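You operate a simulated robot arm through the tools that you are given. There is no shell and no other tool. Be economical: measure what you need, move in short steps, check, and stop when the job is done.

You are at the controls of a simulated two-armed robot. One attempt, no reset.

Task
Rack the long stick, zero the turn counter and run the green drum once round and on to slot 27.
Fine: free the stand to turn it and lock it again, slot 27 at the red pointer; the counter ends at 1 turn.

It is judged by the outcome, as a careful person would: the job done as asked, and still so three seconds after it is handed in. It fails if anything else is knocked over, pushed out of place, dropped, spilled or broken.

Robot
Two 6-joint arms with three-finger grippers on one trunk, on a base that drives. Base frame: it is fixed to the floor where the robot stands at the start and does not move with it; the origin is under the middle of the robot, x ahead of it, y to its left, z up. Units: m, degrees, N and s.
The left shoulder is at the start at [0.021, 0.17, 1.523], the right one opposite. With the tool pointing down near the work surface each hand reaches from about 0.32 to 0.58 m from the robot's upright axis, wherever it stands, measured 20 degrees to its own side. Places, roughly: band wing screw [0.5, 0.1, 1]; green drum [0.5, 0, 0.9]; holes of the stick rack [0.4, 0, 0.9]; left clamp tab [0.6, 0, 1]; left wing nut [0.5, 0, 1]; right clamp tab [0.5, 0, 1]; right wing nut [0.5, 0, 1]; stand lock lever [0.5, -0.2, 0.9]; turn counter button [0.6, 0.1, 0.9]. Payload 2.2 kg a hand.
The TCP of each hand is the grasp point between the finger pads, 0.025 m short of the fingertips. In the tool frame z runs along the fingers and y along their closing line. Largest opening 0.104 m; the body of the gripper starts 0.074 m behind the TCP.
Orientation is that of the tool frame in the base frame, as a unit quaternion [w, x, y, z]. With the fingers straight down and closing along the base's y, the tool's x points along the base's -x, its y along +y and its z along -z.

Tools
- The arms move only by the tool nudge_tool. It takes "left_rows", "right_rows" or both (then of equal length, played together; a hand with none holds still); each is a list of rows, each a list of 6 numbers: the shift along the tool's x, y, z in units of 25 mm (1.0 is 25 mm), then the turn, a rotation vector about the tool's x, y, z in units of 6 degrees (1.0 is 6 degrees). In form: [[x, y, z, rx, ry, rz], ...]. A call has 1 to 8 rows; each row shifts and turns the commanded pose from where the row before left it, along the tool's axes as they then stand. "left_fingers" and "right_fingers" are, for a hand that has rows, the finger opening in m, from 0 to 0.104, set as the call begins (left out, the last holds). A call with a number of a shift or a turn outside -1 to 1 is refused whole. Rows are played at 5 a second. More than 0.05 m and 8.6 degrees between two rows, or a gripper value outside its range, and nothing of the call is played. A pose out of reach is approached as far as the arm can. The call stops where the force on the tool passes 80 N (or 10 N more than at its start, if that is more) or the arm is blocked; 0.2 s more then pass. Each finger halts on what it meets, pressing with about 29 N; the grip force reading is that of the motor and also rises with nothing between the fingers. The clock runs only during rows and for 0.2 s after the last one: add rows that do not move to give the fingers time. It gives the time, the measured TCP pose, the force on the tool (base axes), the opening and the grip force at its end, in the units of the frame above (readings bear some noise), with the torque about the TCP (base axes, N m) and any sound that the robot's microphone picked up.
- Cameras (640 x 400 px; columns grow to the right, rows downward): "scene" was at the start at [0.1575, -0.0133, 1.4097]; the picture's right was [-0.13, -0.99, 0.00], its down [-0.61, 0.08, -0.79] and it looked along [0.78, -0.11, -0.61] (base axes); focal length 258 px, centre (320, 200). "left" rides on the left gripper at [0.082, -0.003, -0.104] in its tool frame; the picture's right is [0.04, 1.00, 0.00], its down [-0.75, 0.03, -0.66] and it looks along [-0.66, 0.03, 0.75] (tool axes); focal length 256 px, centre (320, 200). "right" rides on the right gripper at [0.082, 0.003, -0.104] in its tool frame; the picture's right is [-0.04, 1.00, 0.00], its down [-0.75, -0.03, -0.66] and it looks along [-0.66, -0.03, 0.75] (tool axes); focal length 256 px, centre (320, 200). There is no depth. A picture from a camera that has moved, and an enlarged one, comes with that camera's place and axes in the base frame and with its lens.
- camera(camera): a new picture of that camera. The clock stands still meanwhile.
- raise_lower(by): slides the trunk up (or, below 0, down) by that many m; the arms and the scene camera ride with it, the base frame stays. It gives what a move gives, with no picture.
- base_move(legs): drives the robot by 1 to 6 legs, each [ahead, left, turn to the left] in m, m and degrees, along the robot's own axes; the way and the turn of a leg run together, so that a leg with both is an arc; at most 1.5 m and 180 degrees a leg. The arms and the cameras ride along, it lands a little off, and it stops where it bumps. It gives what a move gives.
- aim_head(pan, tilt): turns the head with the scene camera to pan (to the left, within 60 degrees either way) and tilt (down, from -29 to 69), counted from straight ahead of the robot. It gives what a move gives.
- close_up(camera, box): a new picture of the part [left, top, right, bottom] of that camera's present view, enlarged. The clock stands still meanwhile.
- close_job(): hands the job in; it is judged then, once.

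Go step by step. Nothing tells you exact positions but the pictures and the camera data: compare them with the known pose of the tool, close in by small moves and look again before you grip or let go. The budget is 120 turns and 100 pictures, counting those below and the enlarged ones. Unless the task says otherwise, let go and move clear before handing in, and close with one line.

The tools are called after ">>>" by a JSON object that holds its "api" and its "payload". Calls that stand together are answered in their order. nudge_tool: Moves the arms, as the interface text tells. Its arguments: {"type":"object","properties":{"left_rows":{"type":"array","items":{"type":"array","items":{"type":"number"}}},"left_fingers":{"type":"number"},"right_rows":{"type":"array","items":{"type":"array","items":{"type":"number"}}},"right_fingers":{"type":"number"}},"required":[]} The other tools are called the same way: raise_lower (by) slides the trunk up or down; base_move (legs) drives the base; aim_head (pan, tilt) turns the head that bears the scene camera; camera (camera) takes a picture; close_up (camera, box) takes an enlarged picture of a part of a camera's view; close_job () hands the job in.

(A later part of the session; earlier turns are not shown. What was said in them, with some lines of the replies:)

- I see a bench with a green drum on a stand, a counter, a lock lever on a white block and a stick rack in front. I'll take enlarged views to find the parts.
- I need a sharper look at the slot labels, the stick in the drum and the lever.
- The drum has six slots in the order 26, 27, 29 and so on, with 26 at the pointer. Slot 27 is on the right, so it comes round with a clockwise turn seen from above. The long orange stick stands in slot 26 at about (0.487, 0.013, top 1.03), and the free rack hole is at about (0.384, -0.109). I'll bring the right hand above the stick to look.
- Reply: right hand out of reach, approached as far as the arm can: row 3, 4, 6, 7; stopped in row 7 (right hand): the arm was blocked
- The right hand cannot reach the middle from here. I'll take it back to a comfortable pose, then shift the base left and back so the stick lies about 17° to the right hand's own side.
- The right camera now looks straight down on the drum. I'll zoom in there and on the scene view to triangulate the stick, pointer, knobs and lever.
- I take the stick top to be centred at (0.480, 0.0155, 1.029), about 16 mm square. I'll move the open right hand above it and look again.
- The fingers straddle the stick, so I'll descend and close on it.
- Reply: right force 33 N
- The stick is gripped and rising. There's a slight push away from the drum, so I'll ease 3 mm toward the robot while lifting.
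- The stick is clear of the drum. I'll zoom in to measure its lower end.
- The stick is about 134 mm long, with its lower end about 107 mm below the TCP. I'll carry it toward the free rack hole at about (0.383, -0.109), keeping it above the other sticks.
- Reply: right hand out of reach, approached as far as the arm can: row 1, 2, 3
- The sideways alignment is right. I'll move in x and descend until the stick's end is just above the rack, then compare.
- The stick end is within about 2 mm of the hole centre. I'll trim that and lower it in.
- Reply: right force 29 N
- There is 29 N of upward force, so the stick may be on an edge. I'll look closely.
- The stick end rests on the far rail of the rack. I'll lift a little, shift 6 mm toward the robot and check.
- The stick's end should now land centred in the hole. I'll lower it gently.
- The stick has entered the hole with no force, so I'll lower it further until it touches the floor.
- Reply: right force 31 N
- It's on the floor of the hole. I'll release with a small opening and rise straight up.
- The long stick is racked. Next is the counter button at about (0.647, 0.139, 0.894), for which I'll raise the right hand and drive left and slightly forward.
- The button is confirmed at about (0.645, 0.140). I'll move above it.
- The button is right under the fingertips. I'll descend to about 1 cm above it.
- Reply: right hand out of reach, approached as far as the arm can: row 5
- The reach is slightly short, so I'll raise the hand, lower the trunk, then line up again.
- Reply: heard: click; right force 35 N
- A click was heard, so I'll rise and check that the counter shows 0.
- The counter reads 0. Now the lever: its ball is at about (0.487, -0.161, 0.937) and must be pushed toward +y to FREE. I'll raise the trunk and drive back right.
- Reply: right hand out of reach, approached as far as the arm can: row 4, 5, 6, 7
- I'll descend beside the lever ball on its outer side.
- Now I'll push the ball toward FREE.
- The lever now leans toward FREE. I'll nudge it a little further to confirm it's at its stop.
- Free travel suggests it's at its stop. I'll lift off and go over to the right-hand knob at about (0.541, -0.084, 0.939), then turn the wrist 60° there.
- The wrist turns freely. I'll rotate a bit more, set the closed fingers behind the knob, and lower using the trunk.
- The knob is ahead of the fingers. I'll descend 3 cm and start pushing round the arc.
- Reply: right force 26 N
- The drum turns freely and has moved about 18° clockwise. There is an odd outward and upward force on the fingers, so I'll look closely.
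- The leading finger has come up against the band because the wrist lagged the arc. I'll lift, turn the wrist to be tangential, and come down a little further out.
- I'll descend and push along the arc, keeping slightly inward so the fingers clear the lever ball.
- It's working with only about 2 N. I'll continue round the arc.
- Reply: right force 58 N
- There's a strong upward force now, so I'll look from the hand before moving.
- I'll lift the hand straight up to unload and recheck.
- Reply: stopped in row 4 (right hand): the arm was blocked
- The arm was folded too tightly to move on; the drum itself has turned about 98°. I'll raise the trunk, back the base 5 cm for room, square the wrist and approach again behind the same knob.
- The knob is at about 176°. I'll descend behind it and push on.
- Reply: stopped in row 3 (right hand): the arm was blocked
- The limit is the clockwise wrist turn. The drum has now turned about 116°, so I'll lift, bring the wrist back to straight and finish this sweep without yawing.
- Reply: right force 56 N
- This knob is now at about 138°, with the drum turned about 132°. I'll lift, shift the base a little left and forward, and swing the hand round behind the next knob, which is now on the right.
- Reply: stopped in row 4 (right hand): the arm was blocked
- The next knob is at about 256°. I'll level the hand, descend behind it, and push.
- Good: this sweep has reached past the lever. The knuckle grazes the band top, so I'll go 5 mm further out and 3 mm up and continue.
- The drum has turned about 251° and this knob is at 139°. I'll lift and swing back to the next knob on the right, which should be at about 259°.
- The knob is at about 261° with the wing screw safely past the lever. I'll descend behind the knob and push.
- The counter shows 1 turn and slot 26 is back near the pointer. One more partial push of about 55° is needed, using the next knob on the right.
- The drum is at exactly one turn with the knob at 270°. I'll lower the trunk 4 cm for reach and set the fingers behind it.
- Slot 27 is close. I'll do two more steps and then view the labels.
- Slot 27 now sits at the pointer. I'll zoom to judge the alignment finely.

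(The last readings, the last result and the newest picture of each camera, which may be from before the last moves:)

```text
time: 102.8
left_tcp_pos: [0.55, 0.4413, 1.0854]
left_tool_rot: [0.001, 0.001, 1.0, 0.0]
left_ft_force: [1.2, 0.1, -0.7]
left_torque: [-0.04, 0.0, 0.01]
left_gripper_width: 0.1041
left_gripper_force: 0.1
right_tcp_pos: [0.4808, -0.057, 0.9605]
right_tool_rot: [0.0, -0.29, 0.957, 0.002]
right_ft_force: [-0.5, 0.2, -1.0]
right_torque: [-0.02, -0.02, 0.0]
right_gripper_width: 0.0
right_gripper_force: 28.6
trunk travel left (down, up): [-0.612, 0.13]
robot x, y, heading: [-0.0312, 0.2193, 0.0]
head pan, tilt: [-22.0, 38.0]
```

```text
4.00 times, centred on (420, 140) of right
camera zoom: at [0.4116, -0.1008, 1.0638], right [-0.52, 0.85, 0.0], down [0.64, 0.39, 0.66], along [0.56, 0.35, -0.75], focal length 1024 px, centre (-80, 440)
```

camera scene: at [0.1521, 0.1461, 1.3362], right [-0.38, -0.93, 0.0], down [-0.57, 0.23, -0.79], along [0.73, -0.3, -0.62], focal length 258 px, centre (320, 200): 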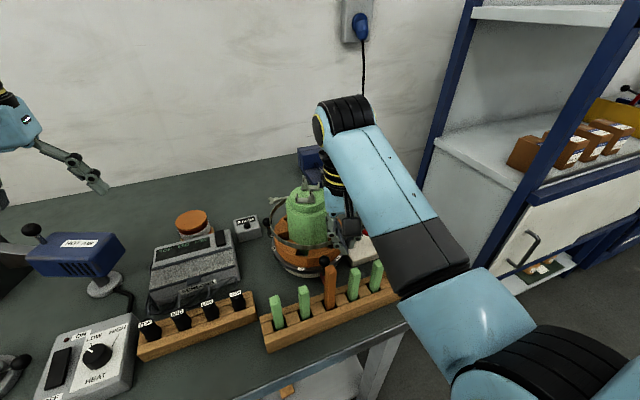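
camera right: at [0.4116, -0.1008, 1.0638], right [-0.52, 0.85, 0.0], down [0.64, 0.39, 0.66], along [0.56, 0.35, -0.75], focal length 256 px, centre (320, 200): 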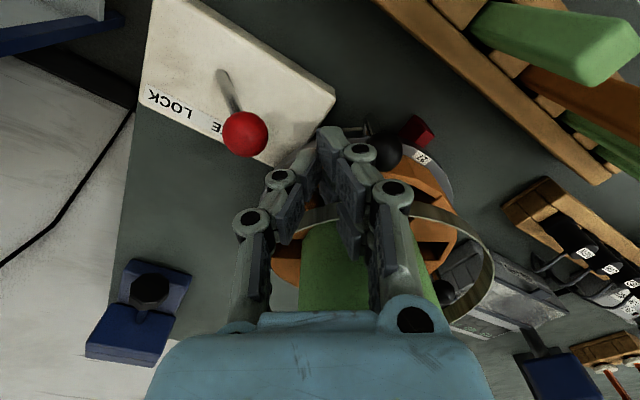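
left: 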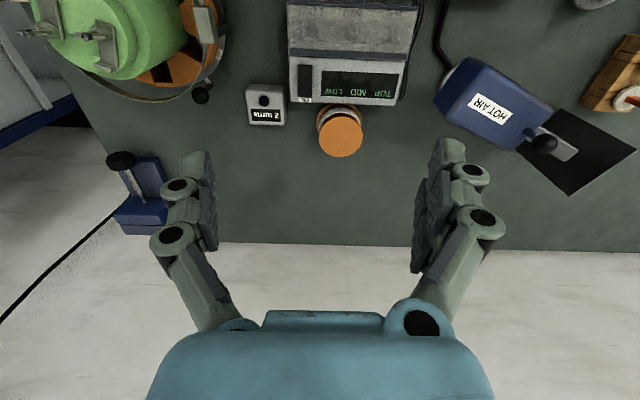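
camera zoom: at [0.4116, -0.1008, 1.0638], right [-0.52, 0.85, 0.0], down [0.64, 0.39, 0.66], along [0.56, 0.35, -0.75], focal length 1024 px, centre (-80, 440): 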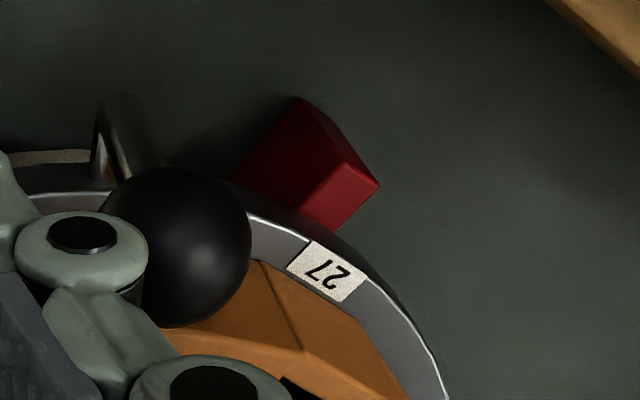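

The alignment looks right to within about a degree. I'll back the fingers off and lift, then turn the wrist to grip the lever ball from above and take a clean look.

>>> {"api": "nudge_tool", "payload": {"right_rows": [[0.1, -0.3, 0, 0, 0, 0], [0, 0, -0.8, 0, 0, 0], [0, 0, -1, 0, 0, 0], [0, 0, -1, 0, 0, 0], [0, 0, -0.6, 0, 0, -1], [0, 0, 0, 0, 0, -1], [0, 0, 0, 0, 0, -1], [0, 0, 0, 0, 0, -1]]}}

>>> {"api": "nudge_tool", "payload": {"right_rows": [[0, 0, 0, 0, 0, -1], [0, 0, 0, 0, 0, -1], [0, 0, 0, 0, 0, -1], [0, 0, 0, 0, 0, -1], [0, 0, 0, 0, 0, -1], [0, 0, 0, 0, 0, -0.4]], "right_fingers": 0.06}}

>>> {"api": "camera", "payload": {"camera": "right"}}

>>> {"api": "close_up", "payload": {"camera": "scene", "box": [300, 190, 380, 270]}}

```text
time: 104.6
left_tcp_pos: [0.5504, 0.4424, 1.0852]
left_tool_rot: [0.002, 0.002, 1.0, -0.001]
left_ft_force: [0.7, -0.1, -0.6]
left_torque: [-0.01, 0.0, 0.01]
left_gripper_width: 0.1042
left_gripper_force: 0.0
right_tcp_pos: [0.4887, -0.0683, 1.0357]
right_tool_rot: [0.001, -0.485, 0.874, 0.002]
right_ft_force: [-0.2, -0.2, -0.9]
right_torque: [0.0, 0.01, 0.03]
right_gripper_width: 0.0001
right_gripper_force: 28.2
right hand out of reach, approached as far as the arm can: row 5
trunk travel left (down, up): [-0.612, 0.13]
robot x, y, heading: [-0.0295, 0.2184, -0.3]
head pan, tilt: [-22.0, 38.0]
```

```text
time: 106.0
left_tcp_pos: [0.5501, 0.4416, 1.0863]
left_tool_rot: [0.002, 0.001, 1.0, 0.0]
left_ft_force: [-0.3, -0.6, -0.3]
left_torque: [0.03, -0.02, 0.01]
left_gripper_width: 0.1039
left_gripper_force: 0.1
right_tcp_pos: [0.4893, -0.0687, 1.036]
right_tool_rot: [-0.001, 0.71, -0.705, -0.001]
right_ft_force: [0.1, 0.6, 0.2]
right_torque: [0.04, 0.01, 0.0]
right_gripper_width: 0.06
right_gripper_force: 0.0
trunk travel left (down, up): [-0.612, 0.13]
robot x, y, heading: [-0.0316, 0.219, -0.2]
head pan, tilt: [-22.0, 38.0]
```

```text
16 pictures are left
camera right: at [0.4864, -0.1503, 1.1396], right [-1.0, 0.03, 0.0], down [0.03, 0.75, 0.66], along [0.02, 0.66, -0.75], focal length 256 px, centre (320, 200)
```

right: 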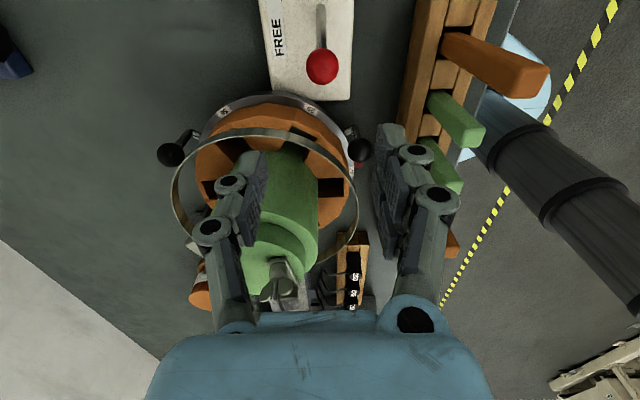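

```text
5.00 times, centred on (340, 230) of scene
camera zoom: at [0.122, 0.1857, 1.3061], right [-0.38, -0.93, 0.0], down [-0.57, 0.23, -0.79], along [0.73, -0.3, -0.62], focal length 1290 px, centre (220, 50)
```

zoom: 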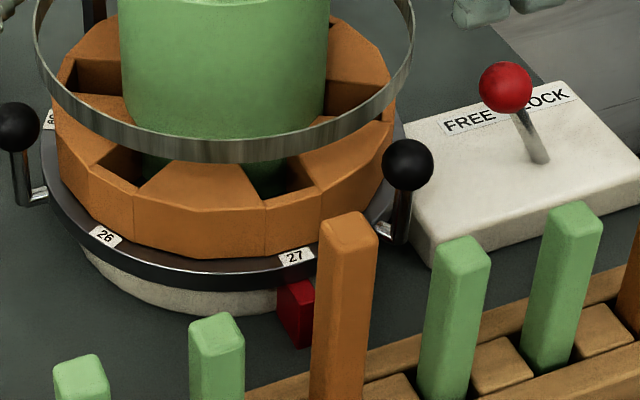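

The lever ball is at (0.485, -0.100). I'll place the open fingers over it, straddling it in x.

>>> {"api": "nudge_tool", "payload": {"right_rows": [[0.65, 0.09, 0, 0, 0, 0], [0.6, 0.08, 0, 0, 0, 0], [0, 0, 0.8, 0, 0, 0], [0, 0, 0.8, 0, 0, 0], [0, 0, 0.8, 0, 0, 0], [0, 0, 0.7, 0, 0, 0], [0, 0, 0.6, 0, 0, 0]]}}

>>> {"api": "close_up", "payload": {"camera": "right", "box": [220, 40, 420, 200]}}

```text
time: 107.6
left_tcp_pos: [0.5503, 0.4414, 1.0851]
left_tool_rot: [0.002, 0.001, 1.0, 0.001]
left_ft_force: [0.3, -0.8, 0.0]
left_torque: [0.0, 0.01, 0.03]
left_gripper_width: 0.1042
left_gripper_force: 0.1
right_tcp_pos: [0.4853, -0.0981, 0.9447]
right_tool_rot: [0.001, 0.709, -0.705, -0.001]
right_ft_force: [-0.2, 0.4, -0.2]
right_torque: [-0.01, -0.02, -0.01]
right_gripper_width: 0.06
right_gripper_force: 0.1
trunk travel left (down, up): [-0.612, 0.13]
robot x, y, heading: [-0.0306, 0.2211, 0.0]
head pan, tilt: [-22.0, 38.0]
```

```text
2.50 times, centred on (320, 120) of right
camera zoom: at [0.4823, -0.1805, 1.0474], right [-1.0, 0.04, 0.0], down [0.03, 0.75, 0.66], along [0.02, 0.66, -0.75], focal length 640 px, centre (320, 400)
```

zoom: 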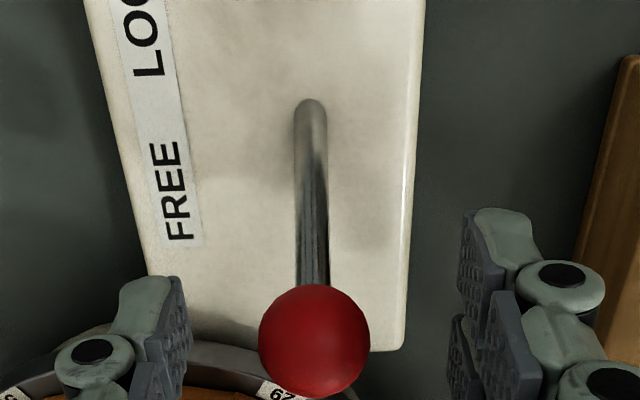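

The ball is centred between the fingers. I'll close on it and swing it toward LOCK.

>>> {"api": "nudge_tool", "payload": {"right_rows": [[0, 0, 0, 0, 0, 0], [0, 0, 0, 0, 0, 0], [0, 0, 0, 0, 0, 0]], "right_fingers": 0.0}}

>>> {"api": "nudge_tool", "payload": {"right_rows": [[0.45, 0, -0.12, 0, 0, 0], [0.45, 0, -0.1, 0, 0, 0], [0.45, 0, 0, 0, 0, 0], [0.45, 0, 0.1, 0, 0, 0], [0.4, 0, 0.12, 0, 0, 0], [0.2, 0, 0, 0, 0, 0]]}}

>>> {"api": "close_up", "payload": {"camera": "right", "box": [220, 40, 420, 200]}}

>>> {"api": "close_up", "payload": {"camera": "scene", "box": [290, 180, 410, 280]}}

```text
time: 108.4
left_tcp_pos: [0.5517, 0.4411, 1.0869]
left_tool_rot: [0.001, 0.001, 1.0, -0.001]
left_ft_force: [0.5, 0.4, -0.5]
left_torque: [0.0, 0.01, 0.01]
left_gripper_width: 0.1042
left_gripper_force: 0.1
right_tcp_pos: [0.4866, -0.0979, 0.9441]
right_tool_rot: [-0.001, 0.709, -0.706, -0.001]
right_ft_force: [7.2, -1.0, -2.2]
right_torque: [-0.04, -0.06, -0.04]
right_gripper_width: 0.0177
right_gripper_force: 43.5
trunk travel left (down, up): [-0.612, 0.13]
robot x, y, heading: [-0.0268, 0.2203, -0.3]
head pan, tilt: [-22.0, 38.0]
```

```text
time: 109.8
left_tcp_pos: [0.5508, 0.443, 1.0836]
left_tool_rot: [0.0, 0.001, 1.0, -0.001]
left_ft_force: [-0.5, 0.3, 0.3]
left_torque: [-0.02, 0.01, 0.02]
left_gripper_width: 0.1043
left_gripper_force: 0.1
right_tcp_pos: [0.487, -0.1539, 0.9424]
right_tool_rot: [-0.001, 0.709, -0.705, -0.004]
right_ft_force: [9.6, 26.6, -23.0]
right_torque: [1.1, 0.05, -0.01]
right_gripper_width: 0.0169
right_gripper_force: 41.0
trunk travel left (down, up): [-0.612, 0.13]
robot x, y, heading: [-0.0286, 0.2213, 0.0]
head pan, tilt: [-22.0, 38.0]
```

```text
2.50 times, centred on (320, 120) of right
camera zoom: at [0.4842, -0.2372, 1.0453], right [-1.0, 0.03, 0.01], down [0.03, 0.75, 0.66], along [0.02, 0.66, -0.75], focal length 640 px, centre (320, 400)
```

zoom: 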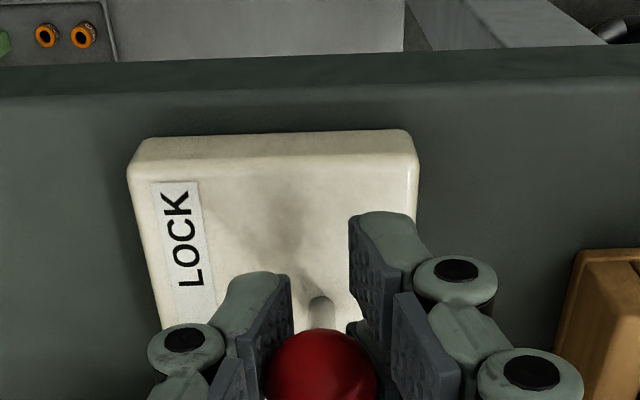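

```text
4.00 times, centred on (350, 230) of scene
camera zoom: at [0.1251, 0.1877, 1.3056], right [-0.38, -0.93, 0.0], down [-0.57, 0.23, -0.79], along [0.73, -0.3, -0.62], focal length 1032 px, centre (200, 80)
```

zoom: 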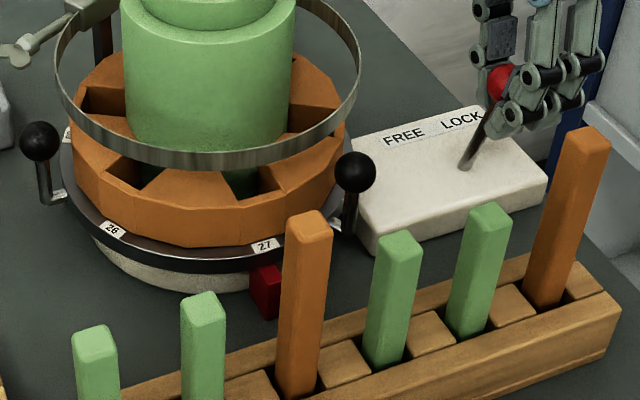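

The lever leans to LOCK and meets its stop at 27 N. I'll follow slightly down and out to make sure, then release.

>>> {"api": "nudge_tool", "payload": {"right_rows": [[0.12, 0, 0.15, 0, 0, 0], [0.1, 0, 0.05, 0, 0, 0]]}}

>>> {"api": "nudge_tool", "payload": {"right_rows": [[-0.15, 0, 0, 0, 0, 0], [0, 0, 0, 0, 0, 0], [0, 0, 0, 0, 0, 0]], "right_fingers": 0.06}}

>>> {"api": "nudge_tool", "payload": {"right_rows": [[0, 0, -0.6, 0, 0, 0], [0, 0, -1, 0, 0, 0], [0, 0, -1, 0, 0, 0], [0, 0, -1, 0, 0, 0]]}}

>>> {"api": "close_up", "payload": {"camera": "scene", "box": [290, 180, 410, 280]}}

```text
time: 110.4
left_tcp_pos: [0.5518, 0.4442, 1.0831]
left_tool_rot: [0.0, 0.0, 1.0, -0.001]
left_ft_force: [1.2, 0.4, -0.3]
left_torque: [0.0, -0.02, -0.02]
left_gripper_width: 0.1037
left_gripper_force: 0.1
right_tcp_pos: [0.4864, -0.1603, 0.9377]
right_tool_rot: [0.0, 0.71, -0.705, -0.004]
right_ft_force: [7.2, 24.0, -20.7]
right_torque: [0.87, 0.18, -0.03]
right_gripper_width: 0.0177
right_gripper_force: 39.6
trunk travel left (down, up): [-0.612, 0.13]
robot x, y, heading: [-0.0298, 0.2213, 0.1]
head pan, tilt: [-22.0, 38.0]
```

```text
time: 111.2
left_tcp_pos: [0.55, 0.4419, 1.0863]
left_tool_rot: [0.001, 0.001, 1.0, 0.0]
left_ft_force: [-0.4, 0.1, -0.4]
left_torque: [0.0, 0.01, -0.01]
left_gripper_width: 0.1037
left_gripper_force: 0.1
right_tcp_pos: [0.4855, -0.1611, 0.9374]
right_tool_rot: [-0.001, 0.709, -0.705, -0.002]
right_ft_force: [0.3, -0.1, 0.7]
right_torque: [-0.01, 0.03, -0.01]
right_gripper_width: 0.0599
right_gripper_force: 0.0
trunk travel left (down, up): [-0.612, 0.13]
robot x, y, heading: [-0.0309, 0.2203, -0.2]
head pan, tilt: [-22.0, 38.0]
```

```text
time: 112.2
left_tcp_pos: [0.5494, 0.4415, 1.0851]
left_tool_rot: [0.002, 0.002, 1.0, 0.0]
left_ft_force: [0.8, -0.1, -0.3]
left_torque: [-0.01, 0.03, 0.02]
left_gripper_width: 0.1041
left_gripper_force: 0.1
right_tcp_pos: [0.484, -0.1599, 1.0265]
right_tool_rot: [0.0, 0.709, -0.705, -0.001]
right_ft_force: [-0.9, -0.1, 0.6]
right_torque: [0.04, -0.01, -0.01]
right_gripper_width: 0.0602
right_gripper_force: 0.1
trunk travel left (down, up): [-0.612, 0.13]
robot x, y, heading: [-0.0293, 0.2206, -0.2]
head pan, tilt: [-22.0, 38.0]
```

```text
4.00 times, centred on (350, 230) of scene
camera zoom: at [0.1219, 0.1858, 1.3061], right [-0.38, -0.93, 0.0], down [-0.57, 0.23, -0.79], along [0.73, -0.3, -0.62], focal length 1032 px, centre (200, 80)
```

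zoom: 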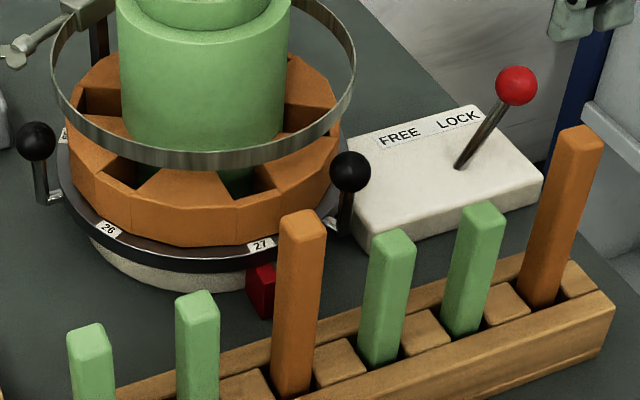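

The lever is at LOCK, as at the start. I'll raise the trunk, back the base off, straighten the wrist, and inspect the alignment from above as at the beginning.

>>> {"api": "raise_lower", "payload": {"by": 0.12}}

>>> {"api": "nudge_tool", "payload": {"right_rows": [[0, 0, 0, 0, 0, 1], [0, 0, 0, 0, 0, 1], [0, 0, 0, 0, 0, 1], [0, 0, 0, 0, 0, 1], [0, 0, 0, 0, 0, 1], [0, 0, 0, 0, 0, 1], [0, 0, 0, 0, 0, 1], [0, 0, 0, 0, 0, 1]]}}

>>> {"api": "nudge_tool", "payload": {"right_rows": [[0, 0, 0, 0, 0, 1], [0, 0, 0, 0, 0, 1], [0, 0, 0, 0, 0, 1], [0, 0, 0, 0, 0, 1], [0, 0, 0, 0, 0, 1], [0, 0, 0, 0, 0, 1], [0, 0, 0, 0, 0, 1]]}}

>>> {"api": "base_move", "payload": {"legs": [[-0.05, 0, 0], [0, 0.08, 0]]}}

>>> {"api": "camera", "payload": {"camera": "right"}}

```text
time: 113.7
left_tcp_pos: [0.5494, 0.4411, 1.2055]
left_tool_rot: [0.003, 0.0, 1.0, 0.0]
left_ft_force: [0.3, 0.4, -0.1]
left_torque: [-0.01, -0.01, 0.01]
left_gripper_width: 0.1041
left_gripper_force: 0.0
right_tcp_pos: [0.4861, -0.1603, 1.1484]
right_tool_rot: [0.001, 0.709, -0.705, -0.001]
right_ft_force: [-0.3, -0.8, 0.5]
right_torque: [-0.01, 0.01, -0.02]
right_gripper_width: 0.06
right_gripper_force: 0.1
trunk travel left (down, up): [-0.732, 0.01]
robot x, y, heading: [-0.0315, 0.2186, -0.1]
head pan, tilt: [-22.0, 38.0]
```

```text
time: 115.5
left_tcp_pos: [0.5502, 0.4411, 1.2069]
left_tool_rot: [0.002, 0.001, 1.0, 0.0]
left_ft_force: [-0.4, -0.5, 0.2]
left_torque: [-0.01, 0.02, -0.01]
left_gripper_width: 0.104
left_gripper_force: 0.0
right_tcp_pos: [0.4856, -0.1605, 1.1475]
right_tool_rot: [0.0, -0.36, 0.933, 0.001]
right_ft_force: [0.4, 0.8, -0.2]
right_torque: [-0.01, -0.03, 0.03]
right_gripper_width: 0.06
right_gripper_force: 0.1
trunk travel left (down, up): [-0.732, 0.01]
robot x, y, heading: [-0.0276, 0.2185, -0.2]
head pan, tilt: [-22.0, 38.0]
```

```text
time: 117.1
left_tcp_pos: [0.5501, 0.4407, 1.2047]
left_tool_rot: [0.001, 0.001, 1.0, 0.0]
left_ft_force: [-0.2, 0.0, -0.5]
left_torque: [0.01, 0.01, -0.02]
left_gripper_width: 0.1043
left_gripper_force: 0.0
right_tcp_pos: [0.485, -0.1607, 1.1483]
right_tool_rot: [-0.001, -0.002, 1.0, 0.001]
right_ft_force: [0.7, -0.3, 0.2]
right_torque: [-0.01, 0.03, 0.02]
right_gripper_width: 0.0601
right_gripper_force: 0.1
trunk travel left (down, up): [-0.732, 0.01]
robot x, y, heading: [-0.0306, 0.2183, -0.3]
head pan, tilt: [-22.0, 38.0]
```

```text
time: 118.7
left_tcp_pos: [0.4992, 0.5232, 1.2067]
left_tool_rot: [0.003, 0.0, 1.0, -0.001]
left_ft_force: [-0.6, 0.4, 0.3]
left_torque: [-0.03, -0.03, 0.0]
left_gripper_width: 0.104
left_gripper_force: 0.0
right_tcp_pos: [0.4342, -0.0781, 1.1488]
right_tool_rot: [0.0, -0.003, 1.0, 0.001]
right_ft_force: [-0.5, 0.5, -0.6]
right_torque: [-0.04, -0.03, -0.03]
right_gripper_width: 0.06
right_gripper_force: 0.0
trunk travel left (down, up): [-0.732, 0.01]
robot x, y, heading: [-0.0795, 0.2981, -0.4]
head pan, tilt: [-22.0, 38.0]
```

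```text
10 pictures are left
camera right: at [0.3526, -0.0766, 1.2532], right [0.04, 1.0, 0.0], down [0.75, -0.03, 0.66], along [0.66, -0.02, -0.75], focal length 256 px, centre (320, 200)
```

right: 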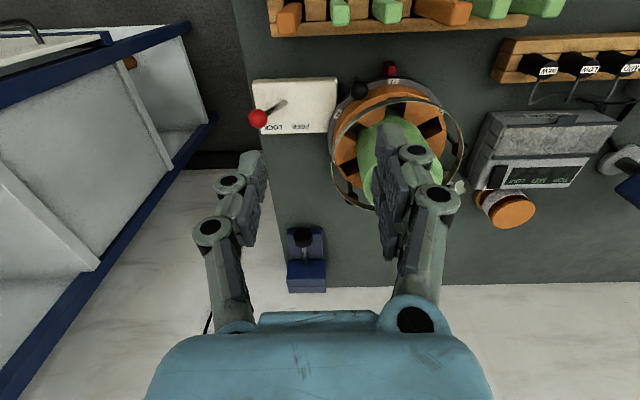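

>>> {"api": "close_up", "payload": {"camera": "right", "box": [340, 50, 440, 130]}}

>>> {"api": "camera", "payload": {"camera": "scene"}}

```text
5.00 times, centred on (390, 90) of right
camera zoom: at [0.3526, -0.0766, 1.2532], right [0.04, 1.0, 0.0], down [0.75, -0.03, 0.66], along [0.66, -0.02, -0.75], focal length 1280 px, centre (-30, 750)
```

zoom: 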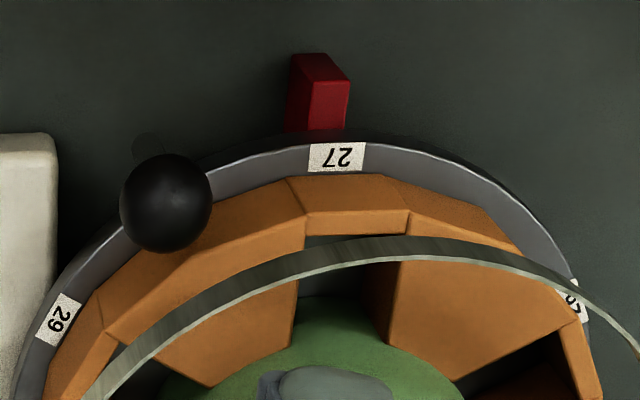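

```text
8 pictures are left
camera scene: at [0.0708, 0.2675, 1.4267], right [-0.38, -0.93, 0.0], down [-0.57, 0.23, -0.79], along [0.73, -0.3, -0.61], focal length 258 px, centre (320, 200)
```

scene: 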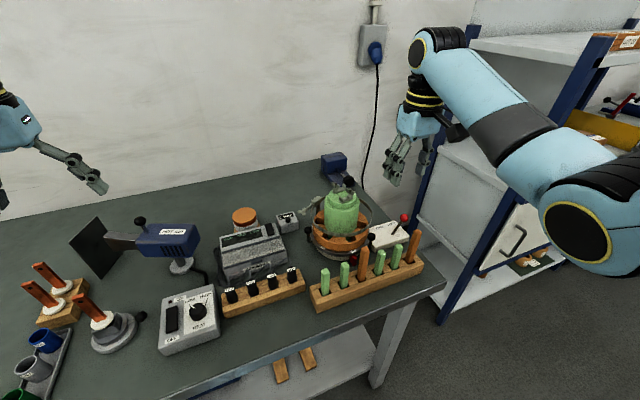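

>>> {"api": "close_up", "payload": {"camera": "scene", "box": [260, 195, 440, 305]}}

```text
3.56 times, centred on (350, 250) of scene
camera zoom: at [0.0708, 0.2675, 1.4267], right [-0.38, -0.93, 0.0], down [-0.57, 0.23, -0.79], along [0.73, -0.3, -0.61], focal length 917 px, centre (213, 22)
```

zoom: 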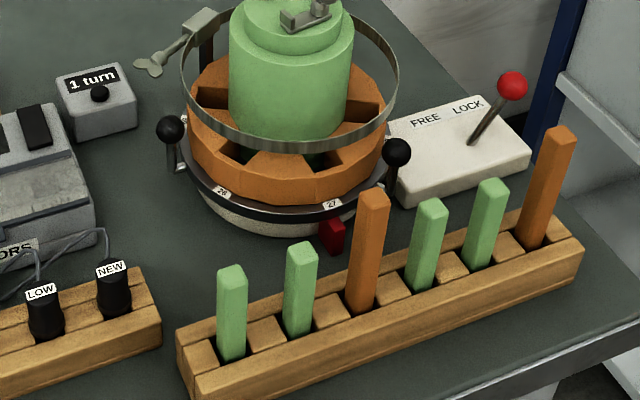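

The pictures show the long stick in the rack, the counter at 1 turn, slot 27 at the red pointer and the lever at LOCK, with both hands clear. I'm handing in.

>>> {"api": "close_job", "payload": {}}

```text
The job is handed in.
```

The long stick is racked, the counter was zeroed and now reads 1 turn, and the drum is locked with slot 27 at the red pointer, within about a degree by eye.
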